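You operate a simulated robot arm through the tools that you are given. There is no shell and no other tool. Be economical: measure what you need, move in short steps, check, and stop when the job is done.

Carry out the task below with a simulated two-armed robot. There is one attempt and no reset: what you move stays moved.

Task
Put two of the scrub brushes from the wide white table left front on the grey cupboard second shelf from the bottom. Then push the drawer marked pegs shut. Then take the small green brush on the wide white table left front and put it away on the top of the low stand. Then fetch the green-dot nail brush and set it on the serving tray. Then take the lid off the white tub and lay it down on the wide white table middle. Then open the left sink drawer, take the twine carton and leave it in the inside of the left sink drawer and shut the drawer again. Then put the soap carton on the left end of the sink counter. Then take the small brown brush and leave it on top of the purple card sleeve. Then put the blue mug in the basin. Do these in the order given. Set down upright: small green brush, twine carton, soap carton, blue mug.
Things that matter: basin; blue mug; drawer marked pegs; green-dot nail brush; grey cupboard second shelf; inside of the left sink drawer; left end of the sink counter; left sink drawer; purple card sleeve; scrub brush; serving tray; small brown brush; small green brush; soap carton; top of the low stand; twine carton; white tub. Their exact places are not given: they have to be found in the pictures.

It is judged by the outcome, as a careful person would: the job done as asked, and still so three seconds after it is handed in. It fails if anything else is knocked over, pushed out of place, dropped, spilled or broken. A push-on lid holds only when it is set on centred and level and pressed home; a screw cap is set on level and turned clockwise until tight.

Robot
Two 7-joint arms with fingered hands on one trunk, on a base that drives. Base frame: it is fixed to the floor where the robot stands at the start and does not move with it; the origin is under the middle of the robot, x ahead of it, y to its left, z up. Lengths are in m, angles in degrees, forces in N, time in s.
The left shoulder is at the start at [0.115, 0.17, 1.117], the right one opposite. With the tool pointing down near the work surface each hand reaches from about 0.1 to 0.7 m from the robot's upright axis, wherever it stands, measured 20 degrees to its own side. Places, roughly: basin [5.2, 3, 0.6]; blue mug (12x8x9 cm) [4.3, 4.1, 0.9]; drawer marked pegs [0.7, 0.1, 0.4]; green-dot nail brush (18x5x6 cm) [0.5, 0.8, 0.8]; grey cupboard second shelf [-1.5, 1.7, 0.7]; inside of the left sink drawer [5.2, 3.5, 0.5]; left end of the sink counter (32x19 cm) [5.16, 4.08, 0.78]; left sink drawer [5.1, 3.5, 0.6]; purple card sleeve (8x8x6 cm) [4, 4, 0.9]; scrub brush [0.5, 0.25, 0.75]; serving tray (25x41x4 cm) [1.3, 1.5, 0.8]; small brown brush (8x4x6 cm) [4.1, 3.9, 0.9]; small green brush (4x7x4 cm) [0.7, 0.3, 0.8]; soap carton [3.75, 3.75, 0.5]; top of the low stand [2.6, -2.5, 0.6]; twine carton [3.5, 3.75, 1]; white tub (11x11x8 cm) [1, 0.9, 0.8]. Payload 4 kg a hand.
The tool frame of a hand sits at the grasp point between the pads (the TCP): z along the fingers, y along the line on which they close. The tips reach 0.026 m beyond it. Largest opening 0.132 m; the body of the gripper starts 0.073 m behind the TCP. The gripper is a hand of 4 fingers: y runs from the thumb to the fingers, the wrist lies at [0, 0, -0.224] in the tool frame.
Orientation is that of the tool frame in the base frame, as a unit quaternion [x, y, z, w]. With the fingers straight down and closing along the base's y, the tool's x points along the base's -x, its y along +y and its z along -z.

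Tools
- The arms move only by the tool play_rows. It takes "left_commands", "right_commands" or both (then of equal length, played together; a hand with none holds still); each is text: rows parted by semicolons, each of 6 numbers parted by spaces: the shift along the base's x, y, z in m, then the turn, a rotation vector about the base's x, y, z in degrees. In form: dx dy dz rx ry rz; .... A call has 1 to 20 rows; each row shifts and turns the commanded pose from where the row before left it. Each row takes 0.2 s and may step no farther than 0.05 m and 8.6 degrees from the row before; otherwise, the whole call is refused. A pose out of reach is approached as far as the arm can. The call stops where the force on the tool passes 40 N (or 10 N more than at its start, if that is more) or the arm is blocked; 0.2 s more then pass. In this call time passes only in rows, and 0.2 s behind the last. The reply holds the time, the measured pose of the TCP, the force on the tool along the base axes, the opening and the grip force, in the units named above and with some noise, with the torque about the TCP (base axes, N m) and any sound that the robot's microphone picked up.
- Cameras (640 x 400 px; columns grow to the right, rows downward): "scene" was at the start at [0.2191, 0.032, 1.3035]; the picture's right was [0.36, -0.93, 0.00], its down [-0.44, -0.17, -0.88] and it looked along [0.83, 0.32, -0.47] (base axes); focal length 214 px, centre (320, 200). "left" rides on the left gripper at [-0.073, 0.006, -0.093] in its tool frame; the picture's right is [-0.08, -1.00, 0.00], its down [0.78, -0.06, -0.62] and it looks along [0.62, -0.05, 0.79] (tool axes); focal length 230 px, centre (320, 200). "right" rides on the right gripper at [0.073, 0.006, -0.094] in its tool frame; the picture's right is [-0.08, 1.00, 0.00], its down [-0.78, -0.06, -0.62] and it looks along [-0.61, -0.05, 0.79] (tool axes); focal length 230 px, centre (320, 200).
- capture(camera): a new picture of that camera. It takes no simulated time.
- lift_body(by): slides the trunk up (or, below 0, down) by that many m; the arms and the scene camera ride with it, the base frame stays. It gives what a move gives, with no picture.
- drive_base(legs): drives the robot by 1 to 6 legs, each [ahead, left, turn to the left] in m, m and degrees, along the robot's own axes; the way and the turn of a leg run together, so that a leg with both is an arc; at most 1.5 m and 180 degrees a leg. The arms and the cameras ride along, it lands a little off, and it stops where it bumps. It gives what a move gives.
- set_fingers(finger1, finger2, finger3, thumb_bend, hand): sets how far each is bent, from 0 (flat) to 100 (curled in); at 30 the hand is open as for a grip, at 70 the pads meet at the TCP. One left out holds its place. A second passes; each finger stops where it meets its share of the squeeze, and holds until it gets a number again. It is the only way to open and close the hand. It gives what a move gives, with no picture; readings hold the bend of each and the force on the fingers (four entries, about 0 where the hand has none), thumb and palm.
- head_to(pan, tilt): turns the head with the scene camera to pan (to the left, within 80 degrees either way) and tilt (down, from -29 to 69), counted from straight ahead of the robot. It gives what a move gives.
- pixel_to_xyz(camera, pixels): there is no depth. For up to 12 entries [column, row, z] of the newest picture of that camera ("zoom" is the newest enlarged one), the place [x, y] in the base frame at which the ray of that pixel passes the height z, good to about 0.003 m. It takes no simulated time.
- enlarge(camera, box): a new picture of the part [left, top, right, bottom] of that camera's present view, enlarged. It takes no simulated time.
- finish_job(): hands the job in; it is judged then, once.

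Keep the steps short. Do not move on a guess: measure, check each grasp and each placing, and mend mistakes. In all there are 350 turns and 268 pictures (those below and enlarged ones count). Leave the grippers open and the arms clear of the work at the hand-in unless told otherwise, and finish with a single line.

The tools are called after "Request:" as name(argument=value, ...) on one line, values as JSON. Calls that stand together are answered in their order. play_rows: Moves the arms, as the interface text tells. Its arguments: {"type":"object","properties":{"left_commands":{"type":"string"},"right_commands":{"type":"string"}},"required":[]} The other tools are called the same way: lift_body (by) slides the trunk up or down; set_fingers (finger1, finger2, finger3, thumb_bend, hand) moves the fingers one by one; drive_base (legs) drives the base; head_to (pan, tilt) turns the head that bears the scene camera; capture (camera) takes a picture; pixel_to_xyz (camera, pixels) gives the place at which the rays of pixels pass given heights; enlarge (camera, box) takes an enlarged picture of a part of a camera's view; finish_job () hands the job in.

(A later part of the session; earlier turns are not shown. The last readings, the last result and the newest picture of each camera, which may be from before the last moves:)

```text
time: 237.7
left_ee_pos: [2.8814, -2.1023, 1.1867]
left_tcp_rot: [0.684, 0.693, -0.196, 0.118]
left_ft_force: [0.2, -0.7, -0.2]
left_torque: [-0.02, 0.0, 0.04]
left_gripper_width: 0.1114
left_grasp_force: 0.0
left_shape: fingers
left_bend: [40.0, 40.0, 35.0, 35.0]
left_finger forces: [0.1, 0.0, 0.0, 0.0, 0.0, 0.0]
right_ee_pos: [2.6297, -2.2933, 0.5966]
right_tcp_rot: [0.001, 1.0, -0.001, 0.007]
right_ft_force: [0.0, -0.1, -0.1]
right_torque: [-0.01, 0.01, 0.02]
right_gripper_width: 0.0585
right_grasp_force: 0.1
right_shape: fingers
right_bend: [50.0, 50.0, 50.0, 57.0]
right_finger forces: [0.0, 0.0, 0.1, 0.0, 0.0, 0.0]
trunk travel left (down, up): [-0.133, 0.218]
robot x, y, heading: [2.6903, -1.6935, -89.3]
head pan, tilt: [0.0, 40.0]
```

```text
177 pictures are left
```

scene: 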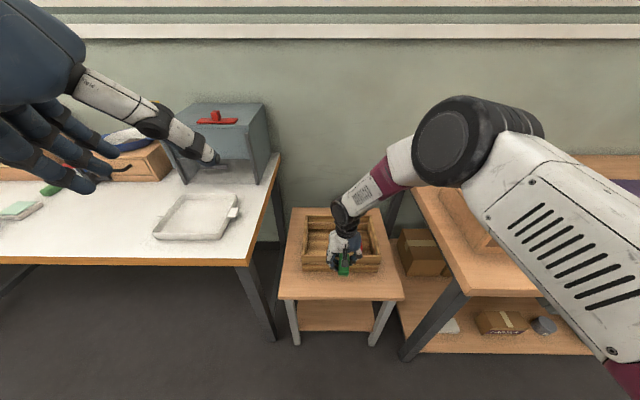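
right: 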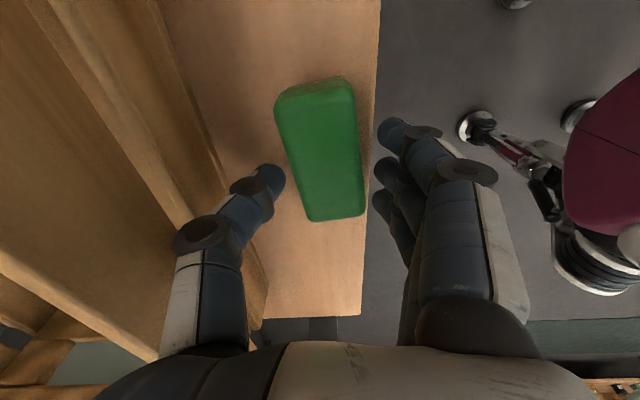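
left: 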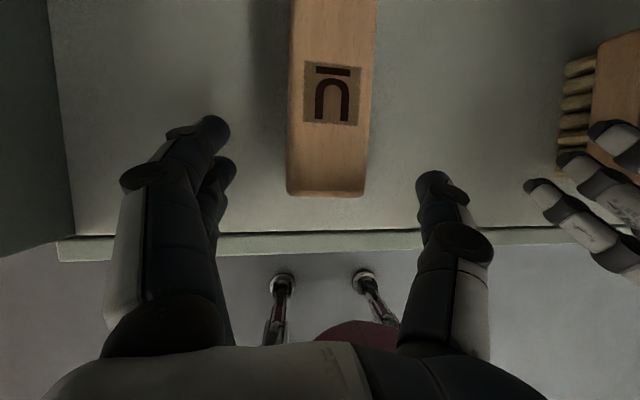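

Free: the brush stands on the stand. I lift straight up and check the placing.

Request:
play_rows(right_commands="0 0.003 0.03 0 0 0; 0 0.003 0.04 0 0 0; 0 0 0.045 0 0 0; 0 0 0.045 0 0 0; 0 0 0.045 0 0 0; 0 0 0.045 0 0 0; 0 0 0.045 0 0 0; 0 0.03 0.04 0 0 0; 0 0.04 0.03 0 0 0; 0 0.04 0 0 0 0")

Request:
enlarge(camera="scene", box=[260, 190, 420, 310])

```text
time: 239.9
left_ee_pos: [2.8821, -2.1016, 1.1876]
left_tcp_rot: [0.684, 0.693, -0.197, 0.118]
left_ft_force: [-0.2, -0.4, -0.8]
left_torque: [0.0, 0.01, 0.02]
left_gripper_width: 0.1115
left_grasp_force: 0.0
left_shape: fingers
left_bend: [40.0, 40.0, 35.0, 35.0]
left_finger forces: [0.0, 0.0, 0.0, 0.0, 0.1, 0.1]
right_ee_pos: [2.6294, -2.1776, 0.9611]
right_tcp_rot: [0.0, 1.0, -0.001, 0.006]
right_ft_force: [0.4, -0.1, 0.2]
right_torque: [-0.02, -0.01, 0.01]
right_gripper_width: 0.0588
right_grasp_force: 0.0
right_shape: fingers
right_bend: [50.0, 50.0, 50.0, 57.0]
right_finger forces: [0.1, 0.0, 0.0, 0.0, 0.0, 0.1]
trunk travel left (down, up): [-0.133, 0.218]
robot x, y, heading: [2.6897, -1.6939, -89.6]
head pan, tilt: [0.0, 40.0]
```

```text
3.33 times, centred on (340, 250) of scene
```

zoom: 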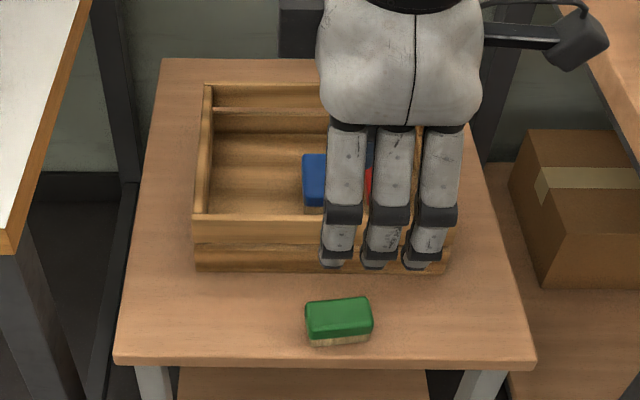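

The small green brush stands upright on the low stand, crate untouched. Now the green-dot nail brush: I raise the right hand and drive back along the lane to the table's front-left side.

Request:
play_rows(right_commands="0 0 0.04 0 0 0; 0 0 0.04 0 0 0; 0 0 0.04 0 0 0")

Request:
drive_base(legs=[[-0.5, 0, 0], [0, -1.5, 0], [0, -1.5, 0], [0, 0, 89], [0, 1.05, 0], [0, 1.05, 0]])

Request:
head_to(pan=0, tilt=45)

Request:
capture(camera="scene")

```text
time: 240.7
left_ee_pos: [2.882, -2.1013, 1.1868]
left_tcp_rot: [0.684, 0.692, -0.197, 0.119]
left_ft_force: [-0.2, 0.1, -0.4]
left_torque: [-0.01, -0.01, -0.02]
left_gripper_width: 0.1117
left_grasp_force: 0.1
left_shape: fingers
left_bend: [40.0, 40.0, 35.0, 35.0]
left_finger forces: [0.1, 0.1, 0.0, 0.0, 0.1, 0.0]
right_ee_pos: [2.6278, -2.1779, 1.0805]
right_tcp_rot: [0.001, 1.0, -0.001, 0.006]
right_ft_force: [-0.2, 0.5, -0.1]
right_torque: [-0.02, 0.03, 0.0]
right_gripper_width: 0.0588
right_grasp_force: 0.0
right_shape: fingers
right_bend: [50.0, 50.0, 50.0, 57.0]
right_finger forces: [0.0, 0.0, 0.1, 0.0, 0.0, 0.0]
trunk travel left (down, up): [-0.133, 0.218]
robot x, y, heading: [2.6908, -1.6978, -89.5]
head pan, tilt: [0.0, 40.0]
```

```text
time: 291.7
left_ee_pos: [0.0513, 1.029, 1.1861]
left_tcp_rot: [-0.017, 0.973, -0.052, 0.223]
left_ft_force: [0.7, 0.4, 0.0]
left_torque: [-0.04, 0.02, 0.02]
left_gripper_width: 0.1115
left_grasp_force: 0.0
left_shape: fingers
left_bend: [40.0, 40.0, 35.0, 35.0]
left_finger forces: [0.1, 0.0, 0.0, 0.0, 0.1, 0.0]
right_ee_pos: [0.1327, 0.7767, 1.0799]
right_tcp_rot: [0.715, -0.7, -0.005, -0.005]
right_ft_force: [-0.5, 0.4, 0.4]
right_torque: [0.0, 0.0, -0.02]
right_gripper_width: 0.0588
right_grasp_force: 0.2
right_shape: fingers
right_bend: [50.0, 50.0, 50.0, 57.0]
right_finger forces: [0.0, 0.0, 0.1, 0.1, 0.0, 0.0]
trunk travel left (down, up): [-0.133, 0.218]
robot x, y, heading: [-0.351, 0.8298, 2.1]
head pan, tilt: [0.0, 40.0]
```

```text
time: 292.3
left_ee_pos: [0.0506, 1.0289, 1.1867]
left_tcp_rot: [-0.017, 0.973, -0.053, 0.223]
left_ft_force: [0.4, 0.3, 1.0]
left_torque: [-0.01, 0.04, 0.03]
left_gripper_width: 0.1116
left_grasp_force: 0.1
left_shape: fingers
left_bend: [40.0, 40.0, 35.0, 35.0]
left_finger forces: [0.1, 0.0, 0.0, 0.0, 0.0, 0.0]
right_ee_pos: [0.1328, 0.7776, 1.0812]
right_tcp_rot: [0.715, -0.699, -0.005, -0.006]
right_ft_force: [-0.3, -0.3, 0.6]
right_torque: [0.01, 0.01, -0.03]
right_gripper_width: 0.0587
right_grasp_force: 0.0
right_shape: fingers
right_bend: [50.0, 50.0, 50.0, 57.0]
right_finger forces: [0.1, 0.0, 0.0, 0.0, 0.0, 0.0]
trunk travel left (down, up): [-0.133, 0.218]
robot x, y, heading: [-0.355, 0.8329, 1.9]
head pan, tilt: [0.0, 45.0]
```

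```text
175 pictures are left
```

scene: 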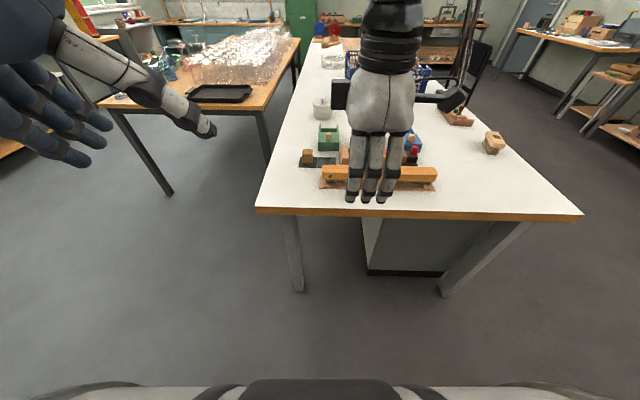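

I see the serving tray (dark, at (218,93)) on the wooden bench's near-right corner. I measure tray and bench edges, and the orange brush.

Request:
pixel_to_xyz(camera="scene", pixels=[[188, 98, 0.78], [245, 100, 0.78], [250, 86, 0.78], [200, 85, 0.78], [99, 104, 0.76], [262, 113, 0.76], [172, 193, 0.0], [300, 40, 0.76], [322, 180, 0.82], [437, 180, 0.82]])

Request:
enlarge(camera="scene", box=[90, 60, 310, 200])

```text
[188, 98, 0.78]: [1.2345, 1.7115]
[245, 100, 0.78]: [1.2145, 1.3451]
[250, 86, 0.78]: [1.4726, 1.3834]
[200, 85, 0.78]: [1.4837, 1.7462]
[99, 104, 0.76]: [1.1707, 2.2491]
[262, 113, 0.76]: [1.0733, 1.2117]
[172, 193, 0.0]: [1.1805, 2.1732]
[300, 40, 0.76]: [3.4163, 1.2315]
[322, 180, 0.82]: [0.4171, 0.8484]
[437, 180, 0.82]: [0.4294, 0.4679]
```

```text
2.86 times, centred on (200, 130) of scene
```

zoom: 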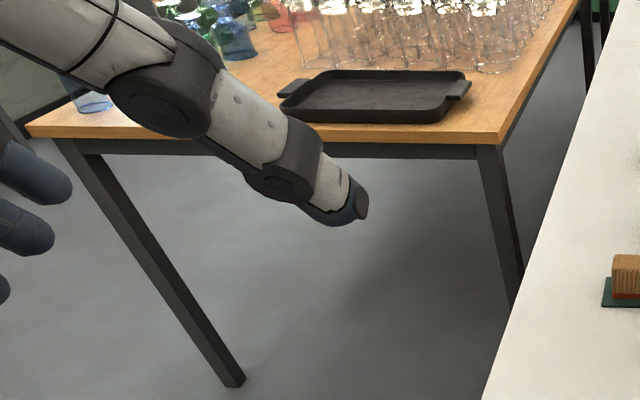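

Tray centre ≈ (1.35, 1.55) on the bench whose front edge is x ≈ 1.1. First I close in on the table for the brush.

Request:
drive_base(legs=[[0.27, 0.1, -2]])

Request:
set_fingers(hand="right", finger1=30, finger2=30, finger3=30, thumb_bend=30)

Request:
head_to(pan=0, tilt=55)

Request:
capture(camera="scene")

Request:
capture(camera="right")

```text
time: 294.3
left_ee_pos: [0.3278, 1.1223, 1.1871]
left_tcp_rot: [-0.002, 0.973, -0.056, 0.222]
left_ft_force: [-0.3, -0.1, -0.2]
left_torque: [-0.02, 0.03, 0.0]
left_gripper_width: 0.1117
left_grasp_force: 0.2
left_shape: fingers
left_bend: [40.0, 40.0, 35.0, 35.0]
left_finger forces: [0.0, 0.0, 0.1, 0.0, 0.0, 0.0]
right_ee_pos: [0.4007, 0.8682, 1.0802]
right_tcp_rot: [-0.703, 0.711, 0.004, 0.006]
right_ft_force: [0.3, 0.6, -0.6]
right_torque: [-0.01, -0.02, 0.0]
right_gripper_width: 0.0591
right_grasp_force: 0.0
right_shape: fingers
right_bend: [50.0, 50.0, 50.0, 57.0]
right_finger forces: [0.0, 0.0, 0.0, 0.0, 0.0, 0.0]
trunk travel left (down, up): [-0.133, 0.218]
robot x, y, heading: [-0.0769, 0.9339, 0.2]
head pan, tilt: [0.0, 45.0]
```

```text
time: 295.3
left_ee_pos: [0.3275, 1.122, 1.1862]
left_tcp_rot: [-0.001, 0.974, -0.056, 0.222]
left_ft_force: [0.0, -0.3, 0.4]
left_torque: [0.0, -0.02, -0.02]
left_gripper_width: 0.1116
left_grasp_force: 0.0
left_shape: fingers
left_bend: [40.0, 40.0, 35.0, 35.0]
left_finger forces: [0.0, 0.0, 0.0, 0.0, 0.0, 0.0]
right_ee_pos: [0.4026, 0.8678, 1.0802]
right_tcp_rot: [-0.703, 0.711, 0.005, 0.006]
right_ft_force: [-0.5, 0.2, 0.2]
right_torque: [0.01, 0.01, -0.03]
right_gripper_width: 0.136
right_grasp_force: 0.1
right_shape: fingers
right_bend: [30.0, 30.0, 30.0, 30.0]
right_finger forces: [0.0, 0.0, 0.1, 0.0, 0.0, 0.1]
trunk travel left (down, up): [-0.133, 0.218]
robot x, y, heading: [-0.0824, 0.9367, 0.1]
head pan, tilt: [0.0, 45.0]
```

```text
time: 296.1
left_ee_pos: [0.3283, 1.1214, 1.1869]
left_tcp_rot: [-0.001, 0.973, -0.056, 0.222]
left_ft_force: [-0.1, -0.9, 0.7]
left_torque: [-0.01, -0.02, 0.02]
left_gripper_width: 0.1114
left_grasp_force: 0.2
left_shape: fingers
left_bend: [40.0, 40.0, 35.0, 35.0]
left_finger forces: [0.0, 0.0, 0.1, 0.0, 0.0, 0.0]
right_ee_pos: [0.4018, 0.8686, 1.0812]
right_tcp_rot: [-0.703, 0.711, 0.004, 0.006]
right_ft_force: [1.0, -0.5, -0.1]
right_torque: [-0.02, -0.03, 0.02]
right_gripper_width: 0.1356
right_grasp_force: 0.0
right_shape: fingers
right_bend: [30.0, 30.0, 30.0, 30.0]
right_finger forces: [0.0, 0.0, 0.0, 0.0, 0.0, 0.1]
trunk travel left (down, up): [-0.133, 0.218]
robot x, y, heading: [-0.0794, 0.9358, -0.1]
head pan, tilt: [0.0, 55.0]
```

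```text
173 pictures are left
```

scene: 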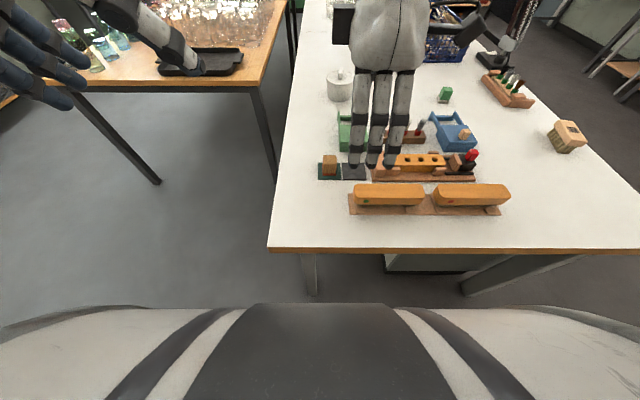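

```text
172 pictures are left
```

right: 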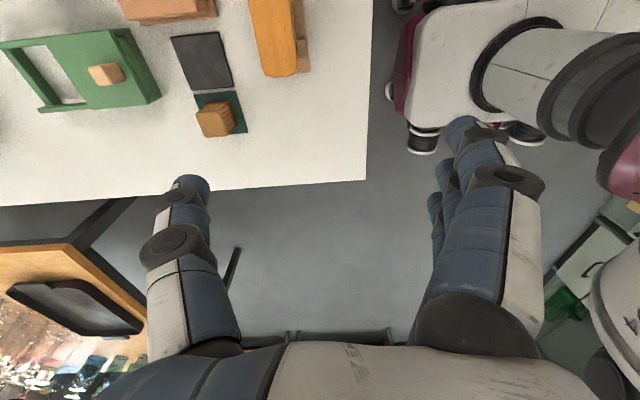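

Request:
enlarge(camera="scene", box=[330, 140, 530, 230])

Request:
pixel_to_xyz(camera="right", pixels=[[262, 75, 0.8], [296, 75, 0.8], [279, 75, 0.8], [262, 75, 0.83], [296, 75, 0.83]])

```text
3.20 times, centred on (430, 185) of scene
```

zoom: 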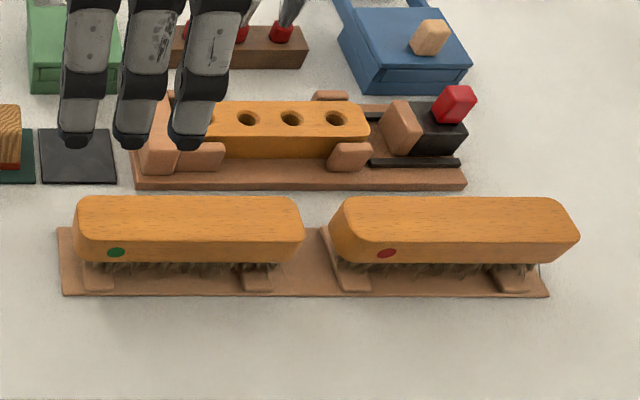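

```text
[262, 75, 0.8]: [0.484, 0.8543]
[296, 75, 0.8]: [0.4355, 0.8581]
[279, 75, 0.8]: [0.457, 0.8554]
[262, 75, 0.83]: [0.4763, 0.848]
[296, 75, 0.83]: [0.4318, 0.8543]
```

Request:
pixel_to_xyz(camera="zoom", pixels=[[78, 200, 0.83], [295, 200, 0.83], [303, 235, 0.83], [74, 235, 0.83], [190, 218, 0.83], [190, 218, 0.81], [190, 218, 0.85], [333, 230, 0.83], [62, 293, 0.77], [137, 187, 0.77]])

Request:
pixel_to_xyz(camera="right", pixels=[[262, 30, 0.81], [292, 30, 0.81], [262, 30, 0.85], [292, 30, 0.85]])

```text
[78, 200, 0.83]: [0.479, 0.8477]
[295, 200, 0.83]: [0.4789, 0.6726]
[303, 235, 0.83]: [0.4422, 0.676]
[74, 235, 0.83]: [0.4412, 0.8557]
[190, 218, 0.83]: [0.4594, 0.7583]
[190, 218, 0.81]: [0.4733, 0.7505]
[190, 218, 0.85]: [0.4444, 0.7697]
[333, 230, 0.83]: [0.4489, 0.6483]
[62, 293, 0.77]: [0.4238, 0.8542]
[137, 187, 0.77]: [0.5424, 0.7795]
```

```text
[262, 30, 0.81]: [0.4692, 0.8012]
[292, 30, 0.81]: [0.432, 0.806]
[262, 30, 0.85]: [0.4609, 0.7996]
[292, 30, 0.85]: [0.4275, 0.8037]
```

The green-dot brush: top ≈ 0.84, centre (0.453, 0.764), 17.5 × 4.5 cm along y. The next toy is close behind, so I pre-close the hand to ~8 cm and go above it at 0.93.

Request:
set_fingers(hand="right", finger1=43, finger2=43, finger3=43, thumb_bend=45)

Request:
play_rows(right_commands="0.017 -0.035 0 0 0 0; 0.017 -0.035 -0.01 0 0 0; 0.017 -0.034 -0.02 0 0 0; 0 0 -0.04 0 0 0; 0 0 -0.04 0 0 0; 0 0 -0.04 0 0 0")

Request:
capture(camera="right")

Request:
enlarge(camera="scene", box=[330, 110, 530, 235])

```text
time: 297.1
left_ee_pos: [0.3269, 1.1225, 1.1862]
left_tcp_rot: [-0.002, 0.974, -0.056, 0.222]
left_ft_force: [-0.3, -0.3, -0.8]
left_torque: [0.02, -0.01, 0.01]
left_gripper_width: 0.1117
left_grasp_force: 0.1
left_shape: fingers
left_bend: [40.0, 40.0, 35.0, 35.0]
left_finger forces: [0.1, 0.1, 0.1, 0.1, 0.1, 0.1]
right_ee_pos: [0.4023, 0.8684, 1.0808]
right_tcp_rot: [-0.703, 0.711, 0.005, 0.005]
right_ft_force: [0.7, 0.5, 0.4]
right_torque: [0.0, 0.01, 0.01]
right_gripper_width: 0.0911
right_grasp_force: 0.1
right_shape: fingers
right_bend: [43.0, 43.0, 43.0, 45.0]
right_finger forces: [0.0, 0.1, 0.0, 0.0, 0.0, 0.1]
trunk travel left (down, up): [-0.133, 0.218]
robot x, y, heading: [-0.0795, 0.9368, 0.1]
head pan, tilt: [0.0, 55.0]
```

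```text
time: 298.4
left_ee_pos: [0.3283, 1.1223, 1.1863]
left_tcp_rot: [-0.001, 0.973, -0.056, 0.222]
left_ft_force: [0.2, -0.5, 0.5]
left_torque: [-0.01, 0.06, 0.0]
left_gripper_width: 0.1115
left_grasp_force: 0.1
left_shape: fingers
left_bend: [40.0, 40.0, 35.0, 35.0]
left_finger forces: [0.1, 0.0, 0.1, 0.0, 0.0, 0.0]
right_ee_pos: [0.4535, 0.7623, 0.9288]
right_tcp_rot: [-0.704, 0.71, 0.004, 0.006]
right_ft_force: [0.5, -0.7, -0.3]
right_torque: [0.03, 0.04, 0.05]
right_gripper_width: 0.0908
right_grasp_force: 0.0
right_shape: fingers
right_bend: [43.0, 43.0, 43.0, 45.0]
right_finger forces: [0.0, 0.1, 0.0, 0.1, 0.0, 0.1]
trunk travel left (down, up): [-0.133, 0.218]
robot x, y, heading: [-0.0835, 0.9362, 0.3]
head pan, tilt: [0.0, 55.0]
```

```text
170 pictures are left
```

right: 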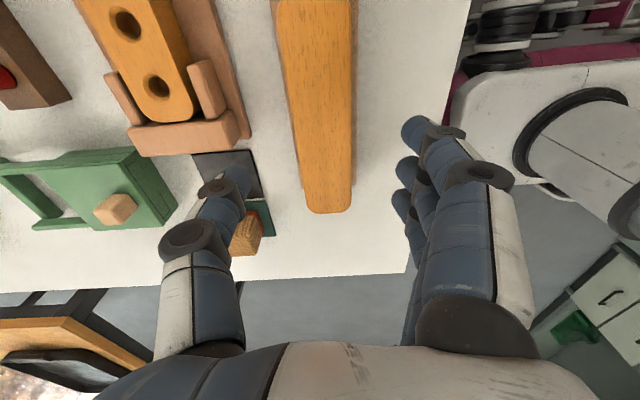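

```text
3.20 times, centred on (430, 172) of scene
```

zoom: 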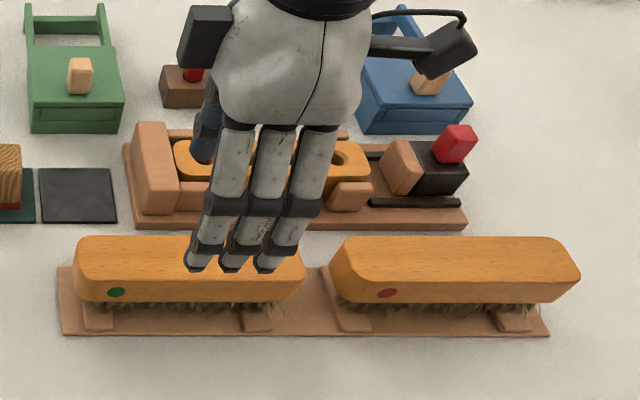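

Centred over the brush. I descend to 0.83.

Request:
play_rows(right_commands="0 0 -0.04 0 0 0; 0 0 -0.03 0 0 0; 0 0 -0.02 0 0 0; 0 0 -0.01 0 0 0")

Request:
capture(camera="right")

Request:
enlarge(camera="scene", box=[330, 110, 530, 235])

```text
time: 299.4
left_ee_pos: [0.3287, 1.1219, 1.1874]
left_tcp_rot: [-0.001, 0.973, -0.057, 0.222]
left_ft_force: [-0.2, -0.1, 0.2]
left_torque: [0.02, 0.02, 0.0]
left_gripper_width: 0.1115
left_grasp_force: 0.1
left_shape: fingers
left_bend: [40.0, 40.0, 35.0, 35.0]
left_finger forces: [0.1, 0.1, 0.1, 0.0, 0.0, 0.1]
right_ee_pos: [0.4531, 0.7636, 0.8298]
right_tcp_rot: [-0.703, 0.711, 0.005, 0.005]
right_ft_force: [-0.1, 0.4, 0.0]
right_torque: [-0.01, 0.01, 0.0]
right_gripper_width: 0.0909
right_grasp_force: 0.0
right_shape: fingers
right_bend: [43.0, 43.0, 43.0, 45.0]
right_finger forces: [0.0, 0.1, 0.0, 0.0, 0.0, 0.1]
trunk travel left (down, up): [-0.133, 0.218]
robot x, y, heading: [-0.0786, 0.9347, 0.2]
head pan, tilt: [0.0, 55.0]
```

```text
168 pictures are left
```

right: 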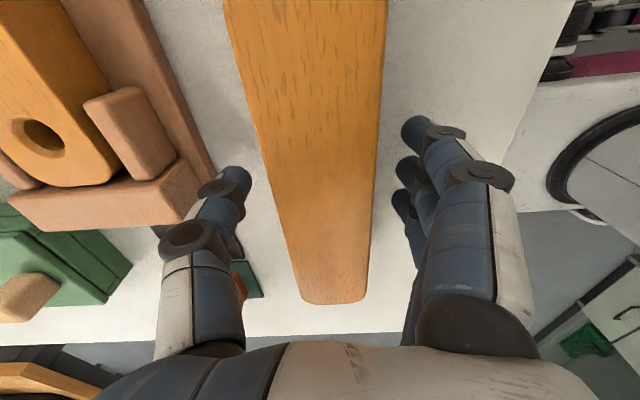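

```text
3.20 times, centred on (430, 172) of scene
```

zoom: 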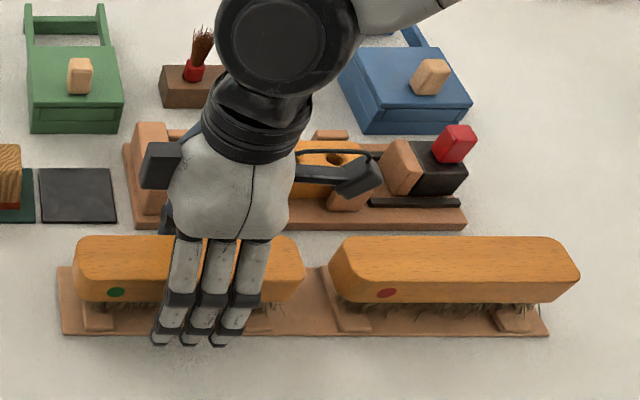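

Well straddled. Closing.

Request:
set_fingers(hand="right", finger1=58, finger2=58, finger3=58, thumb_bend=58)

Request:
set_fingers(hand="right", finger1=75, finger2=75, finger3=75, thumb_bend=75)

Request:
play_rows(right_commands="0 0 0.02 0 0 0; 0 0 0.03 0 0 0; 0 0 0.04 0 0 0")

Request:
capture(camera="scene")

Request:
capture(camera="right")

```text
time: 300.4
left_ee_pos: [0.328, 1.1222, 1.1864]
left_tcp_rot: [-0.002, 0.974, -0.056, 0.221]
left_ft_force: [0.1, 0.5, -0.1]
left_torque: [0.02, 0.0, 0.03]
left_gripper_width: 0.1114
left_grasp_force: 0.1
left_shape: fingers
left_bend: [40.0, 40.0, 35.0, 35.0]
left_finger forces: [0.1, 0.0, 0.0, 0.0, 0.0, 0.0]
right_ee_pos: [0.4527, 0.7636, 0.8298]
right_tcp_rot: [-0.703, 0.711, 0.004, 0.006]
right_ft_force: [0.3, 0.0, -0.3]
right_torque: [0.02, 0.03, 0.04]
right_gripper_width: 0.0496
right_grasp_force: 1.0
right_shape: fingers
right_bend: [57.0, 57.0, 56.0, 57.0]
right_finger forces: [0.2, 0.3, 0.4, 0.1, 0.2, 0.0]
trunk travel left (down, up): [-0.133, 0.218]
robot x, y, heading: [-0.078, 0.9363, 0.3]
head pan, tilt: [0.0, 55.0]
```

```text
time: 301.4
left_ee_pos: [0.3274, 1.1208, 1.1866]
left_tcp_rot: [-0.002, 0.973, -0.056, 0.223]
left_ft_force: [-0.1, -0.6, -0.1]
left_torque: [0.0, -0.01, 0.02]
left_gripper_width: 0.1114
left_grasp_force: 0.0
left_shape: fingers
left_bend: [40.0, 40.0, 35.0, 35.0]
left_finger forces: [0.0, 0.0, 0.0, 0.0, 0.0, 0.0]
right_ee_pos: [0.4527, 0.7643, 0.831]
right_tcp_rot: [-0.704, 0.71, 0.004, 0.006]
right_ft_force: [-0.1, 0.0, -4.0]
right_torque: [0.04, 0.02, 0.0]
right_gripper_width: 0.0427
right_grasp_force: 23.5
right_shape: fingers
right_bend: [66.0, 66.0, 65.0, 62.0]
right_finger forces: [7.3, 7.1, 7.2, 0.0, 25.2, 0.1]
trunk travel left (down, up): [-0.133, 0.218]
robot x, y, heading: [-0.0862, 0.9342, 0.3]
head pan, tilt: [0.0, 55.0]
```

```text
time: 302.2
left_ee_pos: [0.3273, 1.1222, 1.1866]
left_tcp_rot: [-0.002, 0.973, -0.056, 0.222]
left_ft_force: [0.3, 0.0, -0.6]
left_torque: [0.02, -0.01, -0.02]
left_gripper_width: 0.1113
left_grasp_force: 0.1
left_shape: fingers
left_bend: [40.0, 40.0, 35.0, 35.0]
left_finger forces: [0.0, 0.0, 0.0, 0.0, 0.0, 0.1]
right_ee_pos: [0.4506, 0.7659, 0.9209]
right_tcp_rot: [-0.703, 0.711, 0.005, 0.005]
right_ft_force: [-1.1, 0.3, -2.0]
right_torque: [0.0, -0.01, 0.0]
right_gripper_width: 0.0427
right_grasp_force: 23.6
right_shape: fingers
right_bend: [66.0, 66.0, 65.0, 62.0]
right_finger forces: [7.4, 7.2, 7.1, 0.1, 25.1, 0.0]
trunk travel left (down, up): [-0.133, 0.218]
robot x, y, heading: [-0.0808, 0.9361, 0.1]
head pan, tilt: [0.0, 55.0]
```

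```text
166 pictures are left
```

scene: 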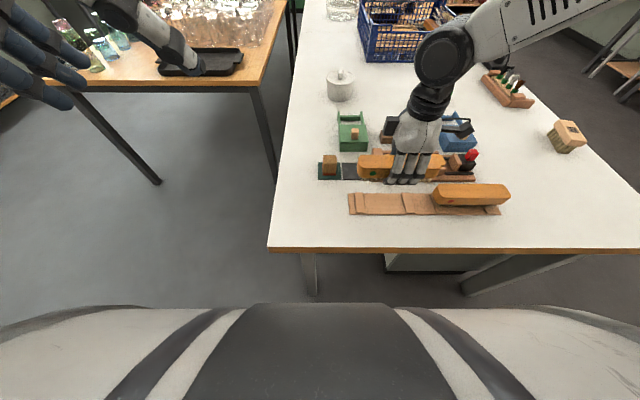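

```text
165 pictures are left
```

right: 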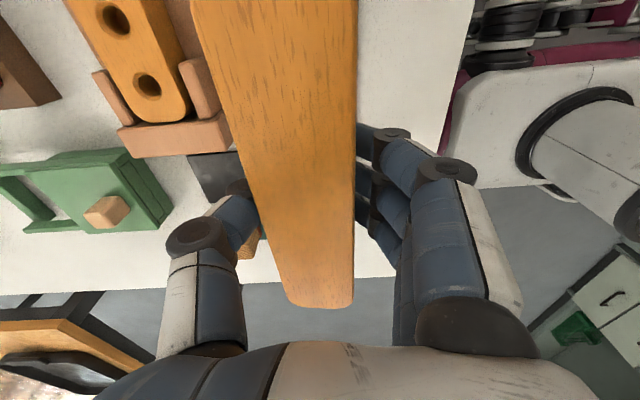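

The brush is held level. I raise it and drive round to the bench with the tray.

Request:
play_rows(right_commands="0 0 0.04 0 0 0; 0 0 0.04 0 0 0; 0 0 0.04 0 0 0; 0 0 0.04 0 0 0")

Request:
drive_base(legs=[[-0.3, 0, 0], [0, 0.75, 0], [1.05, 0, 0]])

Request:
head_to(pan=0, tilt=50)

Request:
capture(camera="scene")

```text
time: 303.2
left_ee_pos: [0.3272, 1.1219, 1.1879]
left_tcp_rot: [-0.002, 0.973, -0.056, 0.223]
left_ft_force: [0.8, 0.0, 0.0]
left_torque: [0.01, -0.01, -0.01]
left_gripper_width: 0.1115
left_grasp_force: 0.1
left_shape: fingers
left_bend: [40.0, 40.0, 35.0, 35.0]
left_finger forces: [0.0, 0.1, 0.1, 0.1, 0.1, 0.1]
right_ee_pos: [0.4521, 0.7644, 1.0812]
right_tcp_rot: [-0.703, 0.711, 0.004, 0.005]
right_ft_force: [0.4, -0.2, -0.8]
right_torque: [-0.02, 0.0, -0.03]
right_gripper_width: 0.0426
right_grasp_force: 23.4
right_shape: fingers
right_bend: [66.0, 66.0, 65.0, 62.0]
right_finger forces: [7.6, 7.4, 7.2, 0.0, 24.9, 0.1]
trunk travel left (down, up): [-0.133, 0.218]
robot x, y, heading: [-0.0815, 0.9372, 0.3]
head pan, tilt: [0.0, 55.0]
```

```text
time: 316.8
left_ee_pos: [1.0934, 1.8418, 1.1868]
left_tcp_rot: [0.004, 0.973, -0.058, 0.222]
left_ft_force: [0.8, -0.3, 0.3]
left_torque: [-0.04, 0.0, -0.01]
left_gripper_width: 0.1116
left_grasp_force: 0.0
left_shape: fingers
left_bend: [40.0, 40.0, 35.0, 35.0]
left_finger forces: [0.0, 0.1, 0.1, 0.0, 0.0, 0.1]
right_ee_pos: [1.2116, 1.4829, 1.0795]
right_tcp_rot: [-0.699, 0.715, 0.005, 0.005]
right_ft_force: [0.0, -0.7, -1.3]
right_torque: [-0.01, 0.01, -0.03]
right_gripper_width: 0.0427
right_grasp_force: 23.4
right_shape: fingers
right_bend: [66.0, 66.0, 65.0, 62.0]
right_finger forces: [7.6, 7.4, 7.2, 0.0, 24.7, 0.0]
trunk travel left (down, up): [-0.133, 0.218]
robot x, y, heading: [0.6828, 1.6581, -0.9]
head pan, tilt: [0.0, 55.0]
```

```text
time: 317.5
left_ee_pos: [1.0913, 1.8423, 1.1869]
left_tcp_rot: [0.004, 0.973, -0.057, 0.221]
left_ft_force: [0.3, 0.0, 0.3]
left_torque: [0.0, -0.01, 0.01]
left_gripper_width: 0.1117
left_grasp_force: 0.1
left_shape: fingers
left_bend: [40.0, 40.0, 35.0, 35.0]
left_finger forces: [0.0, 0.1, 0.0, 0.1, 0.0, 0.0]
right_ee_pos: [1.212, 1.4833, 1.0789]
right_tcp_rot: [-0.698, 0.716, 0.004, 0.006]
right_ft_force: [-0.2, 0.7, -1.6]
right_torque: [0.0, 0.02, 0.03]
right_gripper_width: 0.0423
right_grasp_force: 23.2
right_shape: fingers
right_bend: [66.0, 66.0, 65.0, 62.0]
right_finger forces: [7.5, 7.4, 7.2, 0.1, 24.7, 0.0]
trunk travel left (down, up): [-0.133, 0.218]
robot x, y, heading: [0.6801, 1.6623, -0.2]
head pan, tilt: [0.0, 50.0]
```

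```text
164 pictures are left
```

scene: 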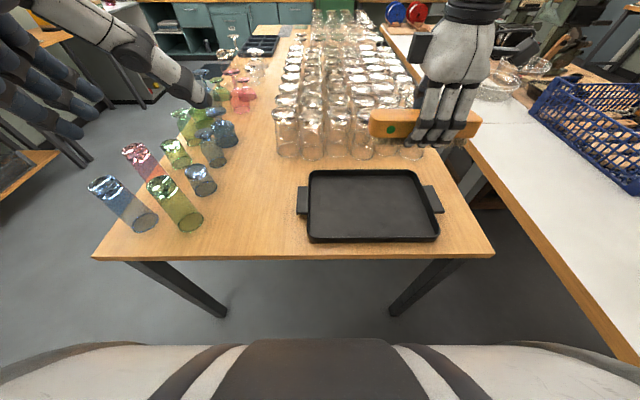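

The tray lies at columns 308–440, rows 170–242; tumblers stand right behind it. I measure it.

Request:
pixel_to_xyz(camera="scene", pixels=[[93, 258, 0.74], [93, 258, 0.78], [494, 256, 0.74], [494, 256, 0.78], [312, 240, 0.77], [436, 240, 0.77], [418, 172, 0.77], [312, 172, 0.77], [375, 205, 0.77], [420, 160, 0.76], [340, 160, 0.76]])

Request:
capture(camera="right")

```text
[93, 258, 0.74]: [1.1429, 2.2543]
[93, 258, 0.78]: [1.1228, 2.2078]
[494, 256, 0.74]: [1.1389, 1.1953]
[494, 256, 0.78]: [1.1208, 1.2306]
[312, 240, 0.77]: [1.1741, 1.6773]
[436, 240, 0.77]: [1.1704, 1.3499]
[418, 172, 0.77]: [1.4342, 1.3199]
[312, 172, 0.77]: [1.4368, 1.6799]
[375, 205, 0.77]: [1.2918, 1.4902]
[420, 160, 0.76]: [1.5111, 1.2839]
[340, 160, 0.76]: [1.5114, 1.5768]
```

```text
163 pictures are left
```

right: 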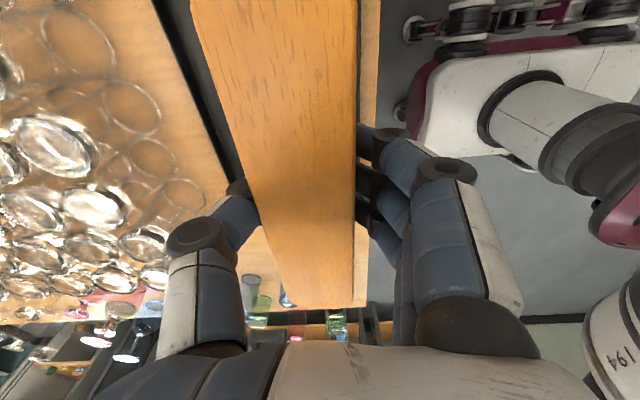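

Tray spans x 1.17–1.44, y 1.33–1.68; glasses start at x ≈ 1.5. I bring the brush over (1.28, 1.505) and lower to 0.87.

Request:
play_rows(right_commands="0.023 0.007 0 0 0 0; 0.023 0.007 0 0 0 0; 0.022 0.008 -0.02 0 0 0; 0 0 -0.045 0 0 0; 0 0 -0.045 0 0 0; 0 0 -0.045 0 0 0; 0 0 -0.04 0 0 0; 0 0 -0.015 0 0 0")

Request:
capture(camera="scene")

Request:
capture(camera="right")

```text
time: 319.3
left_ee_pos: [1.091, 1.8426, 1.1872]
left_tcp_rot: [0.004, 0.974, -0.057, 0.221]
left_ft_force: [-0.8, 0.0, 0.0]
left_torque: [0.0, 0.02, 0.02]
left_gripper_width: 0.1115
left_grasp_force: 0.0
left_shape: fingers
left_bend: [40.0, 40.0, 35.0, 35.0]
left_finger forces: [0.0, 0.0, 0.1, 0.1, 0.1, 0.0]
right_ee_pos: [1.2815, 1.5045, 0.8687]
right_tcp_rot: [-0.699, 0.715, 0.004, 0.005]
right_ft_force: [0.2, 0.3, -1.5]
right_torque: [0.04, 0.0, 0.03]
right_gripper_width: 0.0422
right_grasp_force: 23.6
right_shape: fingers
right_bend: [66.0, 66.0, 66.0, 62.0]
right_finger forces: [7.9, 7.5, 7.2, 0.0, 24.4, 0.1]
trunk travel left (down, up): [-0.133, 0.218]
robot x, y, heading: [0.6817, 1.6595, -0.6]
head pan, tilt: [0.0, 50.0]
```

```text
162 pictures are left
```

scene: 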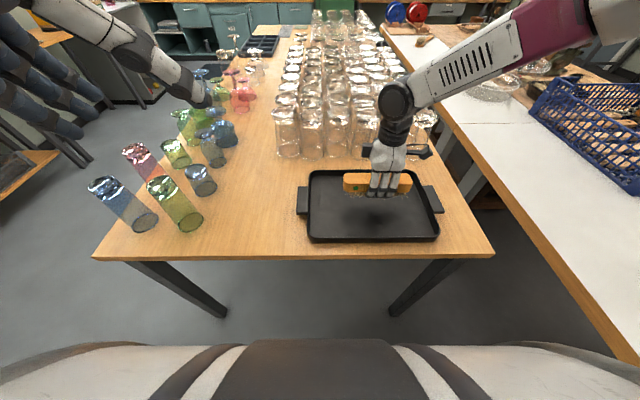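

```text
161 pictures are left
```

right: 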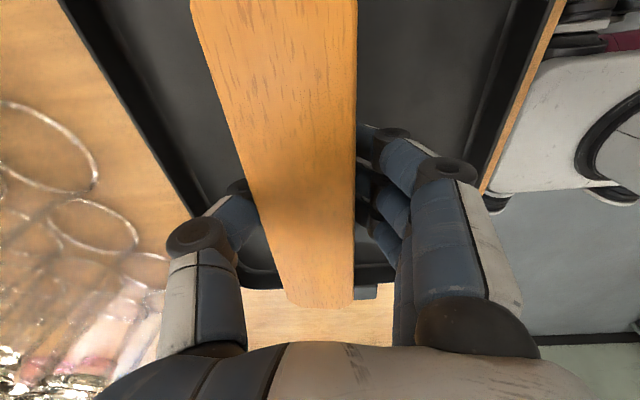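

I check that the brush's left end will be inside the tray rim.

Request:
pixel_to_xyz(camera="right", pixels=[[320, 305, 0.88], [260, 270, 0.76], [375, 263, 0.76], [260, 288, 0.79], [500, 150, 0.76], [150, 130, 0.76]])

```text
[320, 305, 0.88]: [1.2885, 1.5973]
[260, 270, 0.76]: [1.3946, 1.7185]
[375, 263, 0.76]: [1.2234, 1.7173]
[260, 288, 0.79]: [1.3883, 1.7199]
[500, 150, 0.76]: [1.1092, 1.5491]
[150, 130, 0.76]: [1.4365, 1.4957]
```

It's well inside. Lowering in steps until contact.

Request:
play_rows(right_commands="0 0 -0.02 0 0 0; 0 0 -0.01 0 0 0; 0 0 -0.008 0 0 0; 0 0 -0.006 0 0 0")

```text
time: 320.3
left_ee_pos: [1.0927, 1.8428, 1.1875]
left_tcp_rot: [0.004, 0.973, -0.057, 0.222]
left_ft_force: [1.0, -0.4, 0.0]
left_torque: [0.0, 0.02, 0.03]
left_gripper_width: 0.1114
left_grasp_force: 0.1
left_shape: fingers
left_bend: [40.0, 40.0, 35.0, 35.0]
left_finger forces: [0.1, 0.1, 0.0, 0.0, 0.1, 0.0]
right_ee_pos: [1.2819, 1.5049, 0.8261]
right_tcp_rot: [-0.698, 0.716, 0.004, 0.006]
right_ft_force: [-0.3, -0.9, -1.6]
right_torque: [-0.02, 0.0, 0.03]
right_gripper_width: 0.042
right_grasp_force: 23.6
right_shape: fingers
right_bend: [66.0, 66.0, 66.0, 62.0]
right_finger forces: [7.9, 7.6, 7.3, 0.1, 24.2, 0.0]
trunk travel left (down, up): [-0.133, 0.218]
robot x, y, heading: [0.6831, 1.6604, -0.4]
head pan, tilt: [0.0, 50.0]
```

Request:
play_rows(right_commands="0 0 -0.005 0 0 0; 0 0 -0.005 0 0 0; 0 0 -0.004 0 0 0")

Request:
enlarge(camera="scene", box=[290, 130, 460, 255])

```text
time: 321.1
left_ee_pos: [1.0872, 1.8427, 1.1891]
left_tcp_rot: [0.004, 0.973, -0.057, 0.225]
left_ft_force: [1.1, 0.5, -1.1]
left_torque: [0.03, -0.04, -0.01]
left_gripper_width: 0.1115
left_grasp_force: 0.0
left_shape: fingers
left_bend: [40.0, 40.0, 35.0, 35.0]
left_finger forces: [0.0, 0.1, 0.0, 0.1, 0.0, 0.0]
right_ee_pos: [1.2803, 1.5047, 0.8166]
right_tcp_rot: [-0.699, 0.716, 0.002, 0.009]
right_ft_force: [-4.7, -5.6, 36.5]
right_torque: [-0.09, 0.44, 0.04]
right_gripper_width: 0.0399
right_grasp_force: 27.7
right_shape: fingers
right_bend: [69.0, 69.0, 68.0, 64.0]
right_finger forces: [10.9, 10.9, 10.7, 0.1, 23.3, 0.1]
trunk travel left (down, up): [-0.133, 0.218]
robot x, y, heading: [0.6844, 1.6612, -0.4]
head pan, tilt: [0.0, 50.0]
```

```text
3.20 times, centred on (375, 192) of scene
```

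zoom: 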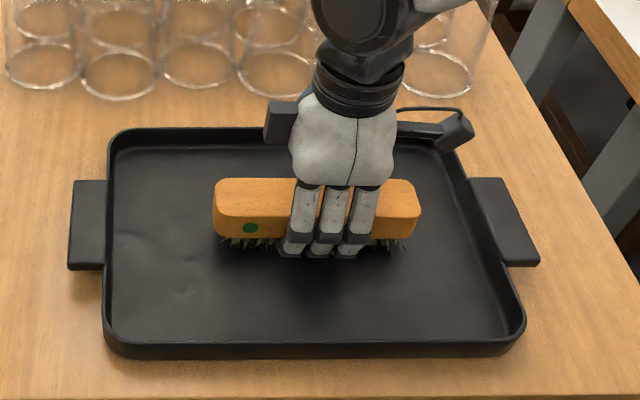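

Contact at 0.817. I ease up 3 mm and open.

Request:
play_rows(right_commands="0 0 0.004 0 0 0")

Request:
set_fingers(hand="right", finger1=50, finger2=50, finger3=50, thumb_bend=50)

Request:
set_fingers(hand="right", finger1=40, finger2=40, finger3=40, thumb_bend=45)

Request:
play_rows(right_commands="0 0 0.03 0 0 0; 0 0 0.04 0 0 0; 0 0 0.045 0 0 0; 0 0 0.045 0 0 0; 0 0 0.045 0 0 0; -0.03 0 0.03 0 0 0; -0.04 0 0 0 0 0")

Request:
capture(camera="scene")

```text
time: 321.5
left_ee_pos: [1.0904, 1.8431, 1.1874]
left_tcp_rot: [0.005, 0.973, -0.059, 0.223]
left_ft_force: [0.9, -0.2, 0.0]
left_torque: [0.0, -0.01, -0.03]
left_gripper_width: 0.1116
left_grasp_force: 0.1
left_shape: fingers
left_bend: [40.0, 40.0, 35.0, 35.0]
left_finger forces: [0.1, 0.0, 0.0, 0.0, 0.1, 0.0]
right_ee_pos: [1.2806, 1.5062, 0.8165]
right_tcp_rot: [-0.699, 0.715, 0.004, 0.006]
right_ft_force: [-1.1, -5.3, 26.0]
right_torque: [-0.05, 0.33, 0.02]
right_gripper_width: 0.0394
right_grasp_force: 26.6
right_shape: fingers
right_bend: [69.0, 69.0, 68.0, 64.0]
right_finger forces: [9.6, 9.6, 9.3, 0.1, 24.6, 0.0]
trunk travel left (down, up): [-0.133, 0.218]
robot x, y, heading: [0.6814, 1.6601, -0.6]
head pan, tilt: [0.0, 50.0]
```

```text
time: 322.5
left_ee_pos: [1.0893, 1.8433, 1.1882]
left_tcp_rot: [0.004, 0.973, -0.058, 0.223]
left_ft_force: [0.1, 0.4, -0.1]
left_torque: [0.0, 0.06, 0.0]
left_gripper_width: 0.1113
left_grasp_force: 0.1
left_shape: fingers
left_bend: [40.0, 40.0, 35.0, 35.0]
left_finger forces: [0.1, 0.0, 0.0, 0.0, 0.0, 0.0]
right_ee_pos: [1.2787, 1.5069, 0.8171]
right_tcp_rot: [-0.698, 0.716, 0.003, 0.007]
right_ft_force: [-0.2, 3.0, 28.2]
right_torque: [-0.19, -0.24, 0.1]
right_gripper_width: 0.0566
right_grasp_force: 13.5
right_shape: fingers
right_bend: [56.0, 53.0, 50.0, 53.0]
right_finger forces: [7.4, 4.3, 0.1, 0.0, 16.2, 0.1]
trunk travel left (down, up): [-0.133, 0.218]
robot x, y, heading: [0.6822, 1.6608, -0.6]
head pan, tilt: [0.0, 50.0]
```

```text
time: 323.5
left_ee_pos: [1.0886, 1.8429, 1.188]
left_tcp_rot: [0.004, 0.973, -0.057, 0.223]
left_ft_force: [-0.3, -0.1, 0.7]
left_torque: [0.02, -0.05, -0.01]
left_gripper_width: 0.1115
left_grasp_force: 0.1
left_shape: fingers
left_bend: [40.0, 40.0, 35.0, 35.0]
left_finger forces: [0.0, 0.0, 0.1, 0.0, 0.0, 0.0]
right_ee_pos: [1.279, 1.5063, 0.8178]
right_tcp_rot: [-0.698, 0.716, 0.004, 0.006]
right_ft_force: [-8.4, 2.4, 25.6]
right_torque: [-0.09, -0.88, 0.08]
right_gripper_width: 0.0858
right_grasp_force: 12.8
right_shape: fingers
right_bend: [40.0, 40.0, 40.0, 49.0]
right_finger forces: [0.0, 0.0, 0.1, 0.1, 25.6, 0.0]
trunk travel left (down, up): [-0.133, 0.218]
robot x, y, heading: [0.6792, 1.6613, -0.7]
head pan, tilt: [0.0, 50.0]
```

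```text
time: 325.1
left_ee_pos: [1.0915, 1.8415, 1.1879]
left_tcp_rot: [0.005, 0.973, -0.058, 0.222]
left_ft_force: [0.0, -0.6, 0.7]
left_torque: [0.02, 0.02, 0.01]
left_gripper_width: 0.1115
left_grasp_force: 0.0
left_shape: fingers
left_bend: [40.0, 40.0, 35.0, 35.0]
left_finger forces: [0.0, 0.1, 0.0, 0.0, 0.0, 0.1]
right_ee_pos: [1.2092, 1.505, 1.0509]
right_tcp_rot: [-0.699, 0.716, 0.005, 0.005]
right_ft_force: [0.2, -0.3, 1.2]
right_torque: [0.04, -0.03, -0.02]
right_gripper_width: 0.0952
right_grasp_force: 0.0
right_shape: fingers
right_bend: [40.0, 40.0, 40.0, 45.0]
right_finger forces: [0.0, 0.0, 0.0, 0.0, 0.0, 0.0]
trunk travel left (down, up): [-0.133, 0.218]
robot x, y, heading: [0.68, 1.66, -0.6]
head pan, tilt: [0.0, 50.0]
```

```text
159 pictures are left
```

scene: 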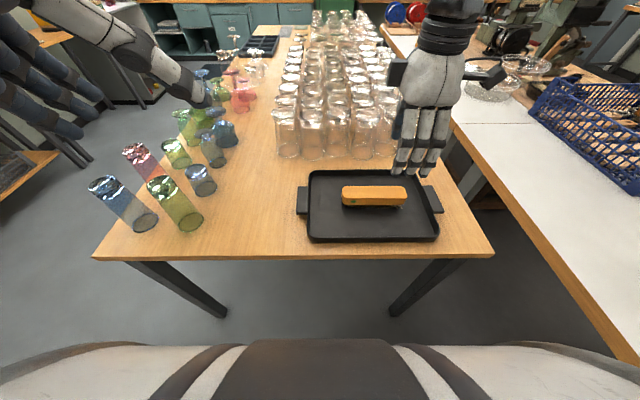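

The nail brush stands in the tray. Next the white tub's lid. I turn right to face the white table's left side and look at the tub.

Request:
play_rows(right_commands="0 0 0.04 0 0 0; 0 0 0.04 0 0 0")

Request:
drive_base(legs=[[-0.02, 0, 0], [0, 0, -78]])

Request:
head_to(pan=0, tilt=45)

Request:
capture(camera="scene")

```text
time: 325.7
left_ee_pos: [1.0923, 1.8422, 1.1873]
left_tcp_rot: [0.005, 0.973, -0.058, 0.222]
left_ft_force: [-0.7, 0.7, 0.0]
left_torque: [0.0, 0.0, 0.0]
left_gripper_width: 0.1118
left_grasp_force: 0.0
left_shape: fingers
left_bend: [40.0, 40.0, 35.0, 35.0]
left_finger forces: [0.0, 0.0, 0.0, 0.0, 0.0, 0.0]
right_ee_pos: [1.2109, 1.5057, 1.1309]
right_tcp_rot: [-0.699, 0.715, 0.004, 0.006]
right_ft_force: [0.4, -0.9, -0.1]
right_torque: [-0.01, 0.01, 0.02]
right_gripper_width: 0.0948
right_grasp_force: 0.0
right_shape: fingers
right_bend: [40.0, 40.0, 40.0, 45.0]
right_finger forces: [0.0, 0.0, 0.0, 0.0, 0.1, 0.0]
trunk travel left (down, up): [-0.133, 0.218]
robot x, y, heading: [0.6817, 1.6607, -0.6]
head pan, tilt: [0.0, 50.0]
```

```text
time: 329.8
left_ee_pos: [0.9264, 1.2966, 1.1865]
left_tcp_rot: [0.614, 0.755, -0.184, 0.136]
left_ft_force: [0.0, 0.1, 0.4]
left_torque: [0.01, 0.0, 0.04]
left_gripper_width: 0.1118
left_grasp_force: 0.0
left_shape: fingers
left_bend: [40.0, 40.0, 35.0, 35.0]
left_finger forces: [0.0, 0.0, 0.0, 0.0, 0.1, 0.0]
right_ee_pos: [0.622, 1.1083, 1.13]
right_tcp_rot: [-0.095, 0.995, 0.0, 0.007]
right_ft_force: [-0.4, -0.2, 0.0]
right_torque: [-0.01, 0.02, 0.01]
right_gripper_width: 0.0946
right_grasp_force: 0.0
right_shape: fingers
right_bend: [40.0, 40.0, 40.0, 45.0]
right_finger forces: [0.1, 0.1, 0.0, 0.1, 0.1, 0.0]
trunk travel left (down, up): [-0.133, 0.218]
robot x, y, heading: [0.6586, 1.6625, -78.2]
head pan, tilt: [0.0, 50.0]
```

```text
time: 330.5
left_ee_pos: [0.925, 1.2971, 1.1867]
left_tcp_rot: [0.615, 0.754, -0.184, 0.137]
left_ft_force: [-0.4, 0.4, 0.0]
left_torque: [0.01, 0.0, 0.01]
left_gripper_width: 0.1114
left_grasp_force: 0.0
left_shape: fingers
left_bend: [40.0, 40.0, 35.0, 35.0]
left_finger forces: [0.0, 0.1, 0.0, 0.1, 0.0, 0.0]
right_ee_pos: [0.6214, 1.1083, 1.1303]
right_tcp_rot: [-0.094, 0.996, 0.0, 0.008]
right_ft_force: [0.6, -0.2, -0.3]
right_torque: [0.0, 0.03, 0.02]
right_gripper_width: 0.0948
right_grasp_force: 0.1
right_shape: fingers
right_bend: [40.0, 40.0, 40.0, 45.0]
right_finger forces: [0.0, 0.0, 0.1, 0.0, 0.0, 0.0]
trunk travel left (down, up): [-0.133, 0.218]
robot x, y, heading: [0.6599, 1.6626, -78.1]
head pan, tilt: [0.0, 45.0]
```

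```text
158 pictures are left
```

scene: 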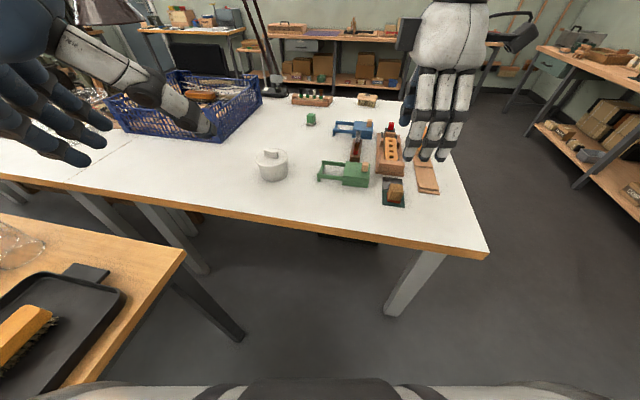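

I measure the tub, the table's extent and the free area.

Request:
pixel_to_xyz(camera="scene", pixels=[[272, 160, 0.84], [272, 180, 0.76], [258, 162, 0.84], [288, 160, 0.84], [70, 190, 0.76], [489, 253, 0.76], [131, 163, 0.76], [310, 122, 0.76], [320, 180, 0.76], [230, 125, 0.76], [105, 105, 0.76], [340, 100, 0.76]])

Request:
enlarge(camera="scene", box=[0, 60, 480, 270])

```text
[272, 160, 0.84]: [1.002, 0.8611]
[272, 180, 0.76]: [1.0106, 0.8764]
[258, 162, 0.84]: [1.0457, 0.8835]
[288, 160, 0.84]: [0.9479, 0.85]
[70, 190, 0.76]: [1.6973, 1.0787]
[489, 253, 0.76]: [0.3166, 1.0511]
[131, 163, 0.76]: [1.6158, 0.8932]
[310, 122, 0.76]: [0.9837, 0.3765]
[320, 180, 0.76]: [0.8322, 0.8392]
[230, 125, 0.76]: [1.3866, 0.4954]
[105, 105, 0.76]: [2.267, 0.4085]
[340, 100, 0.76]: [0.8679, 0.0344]
```

```text
1.33 times, centred on (240, 165) of scene
```

zoom: 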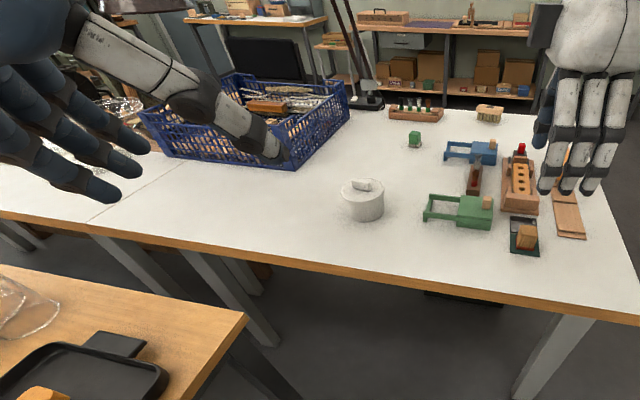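

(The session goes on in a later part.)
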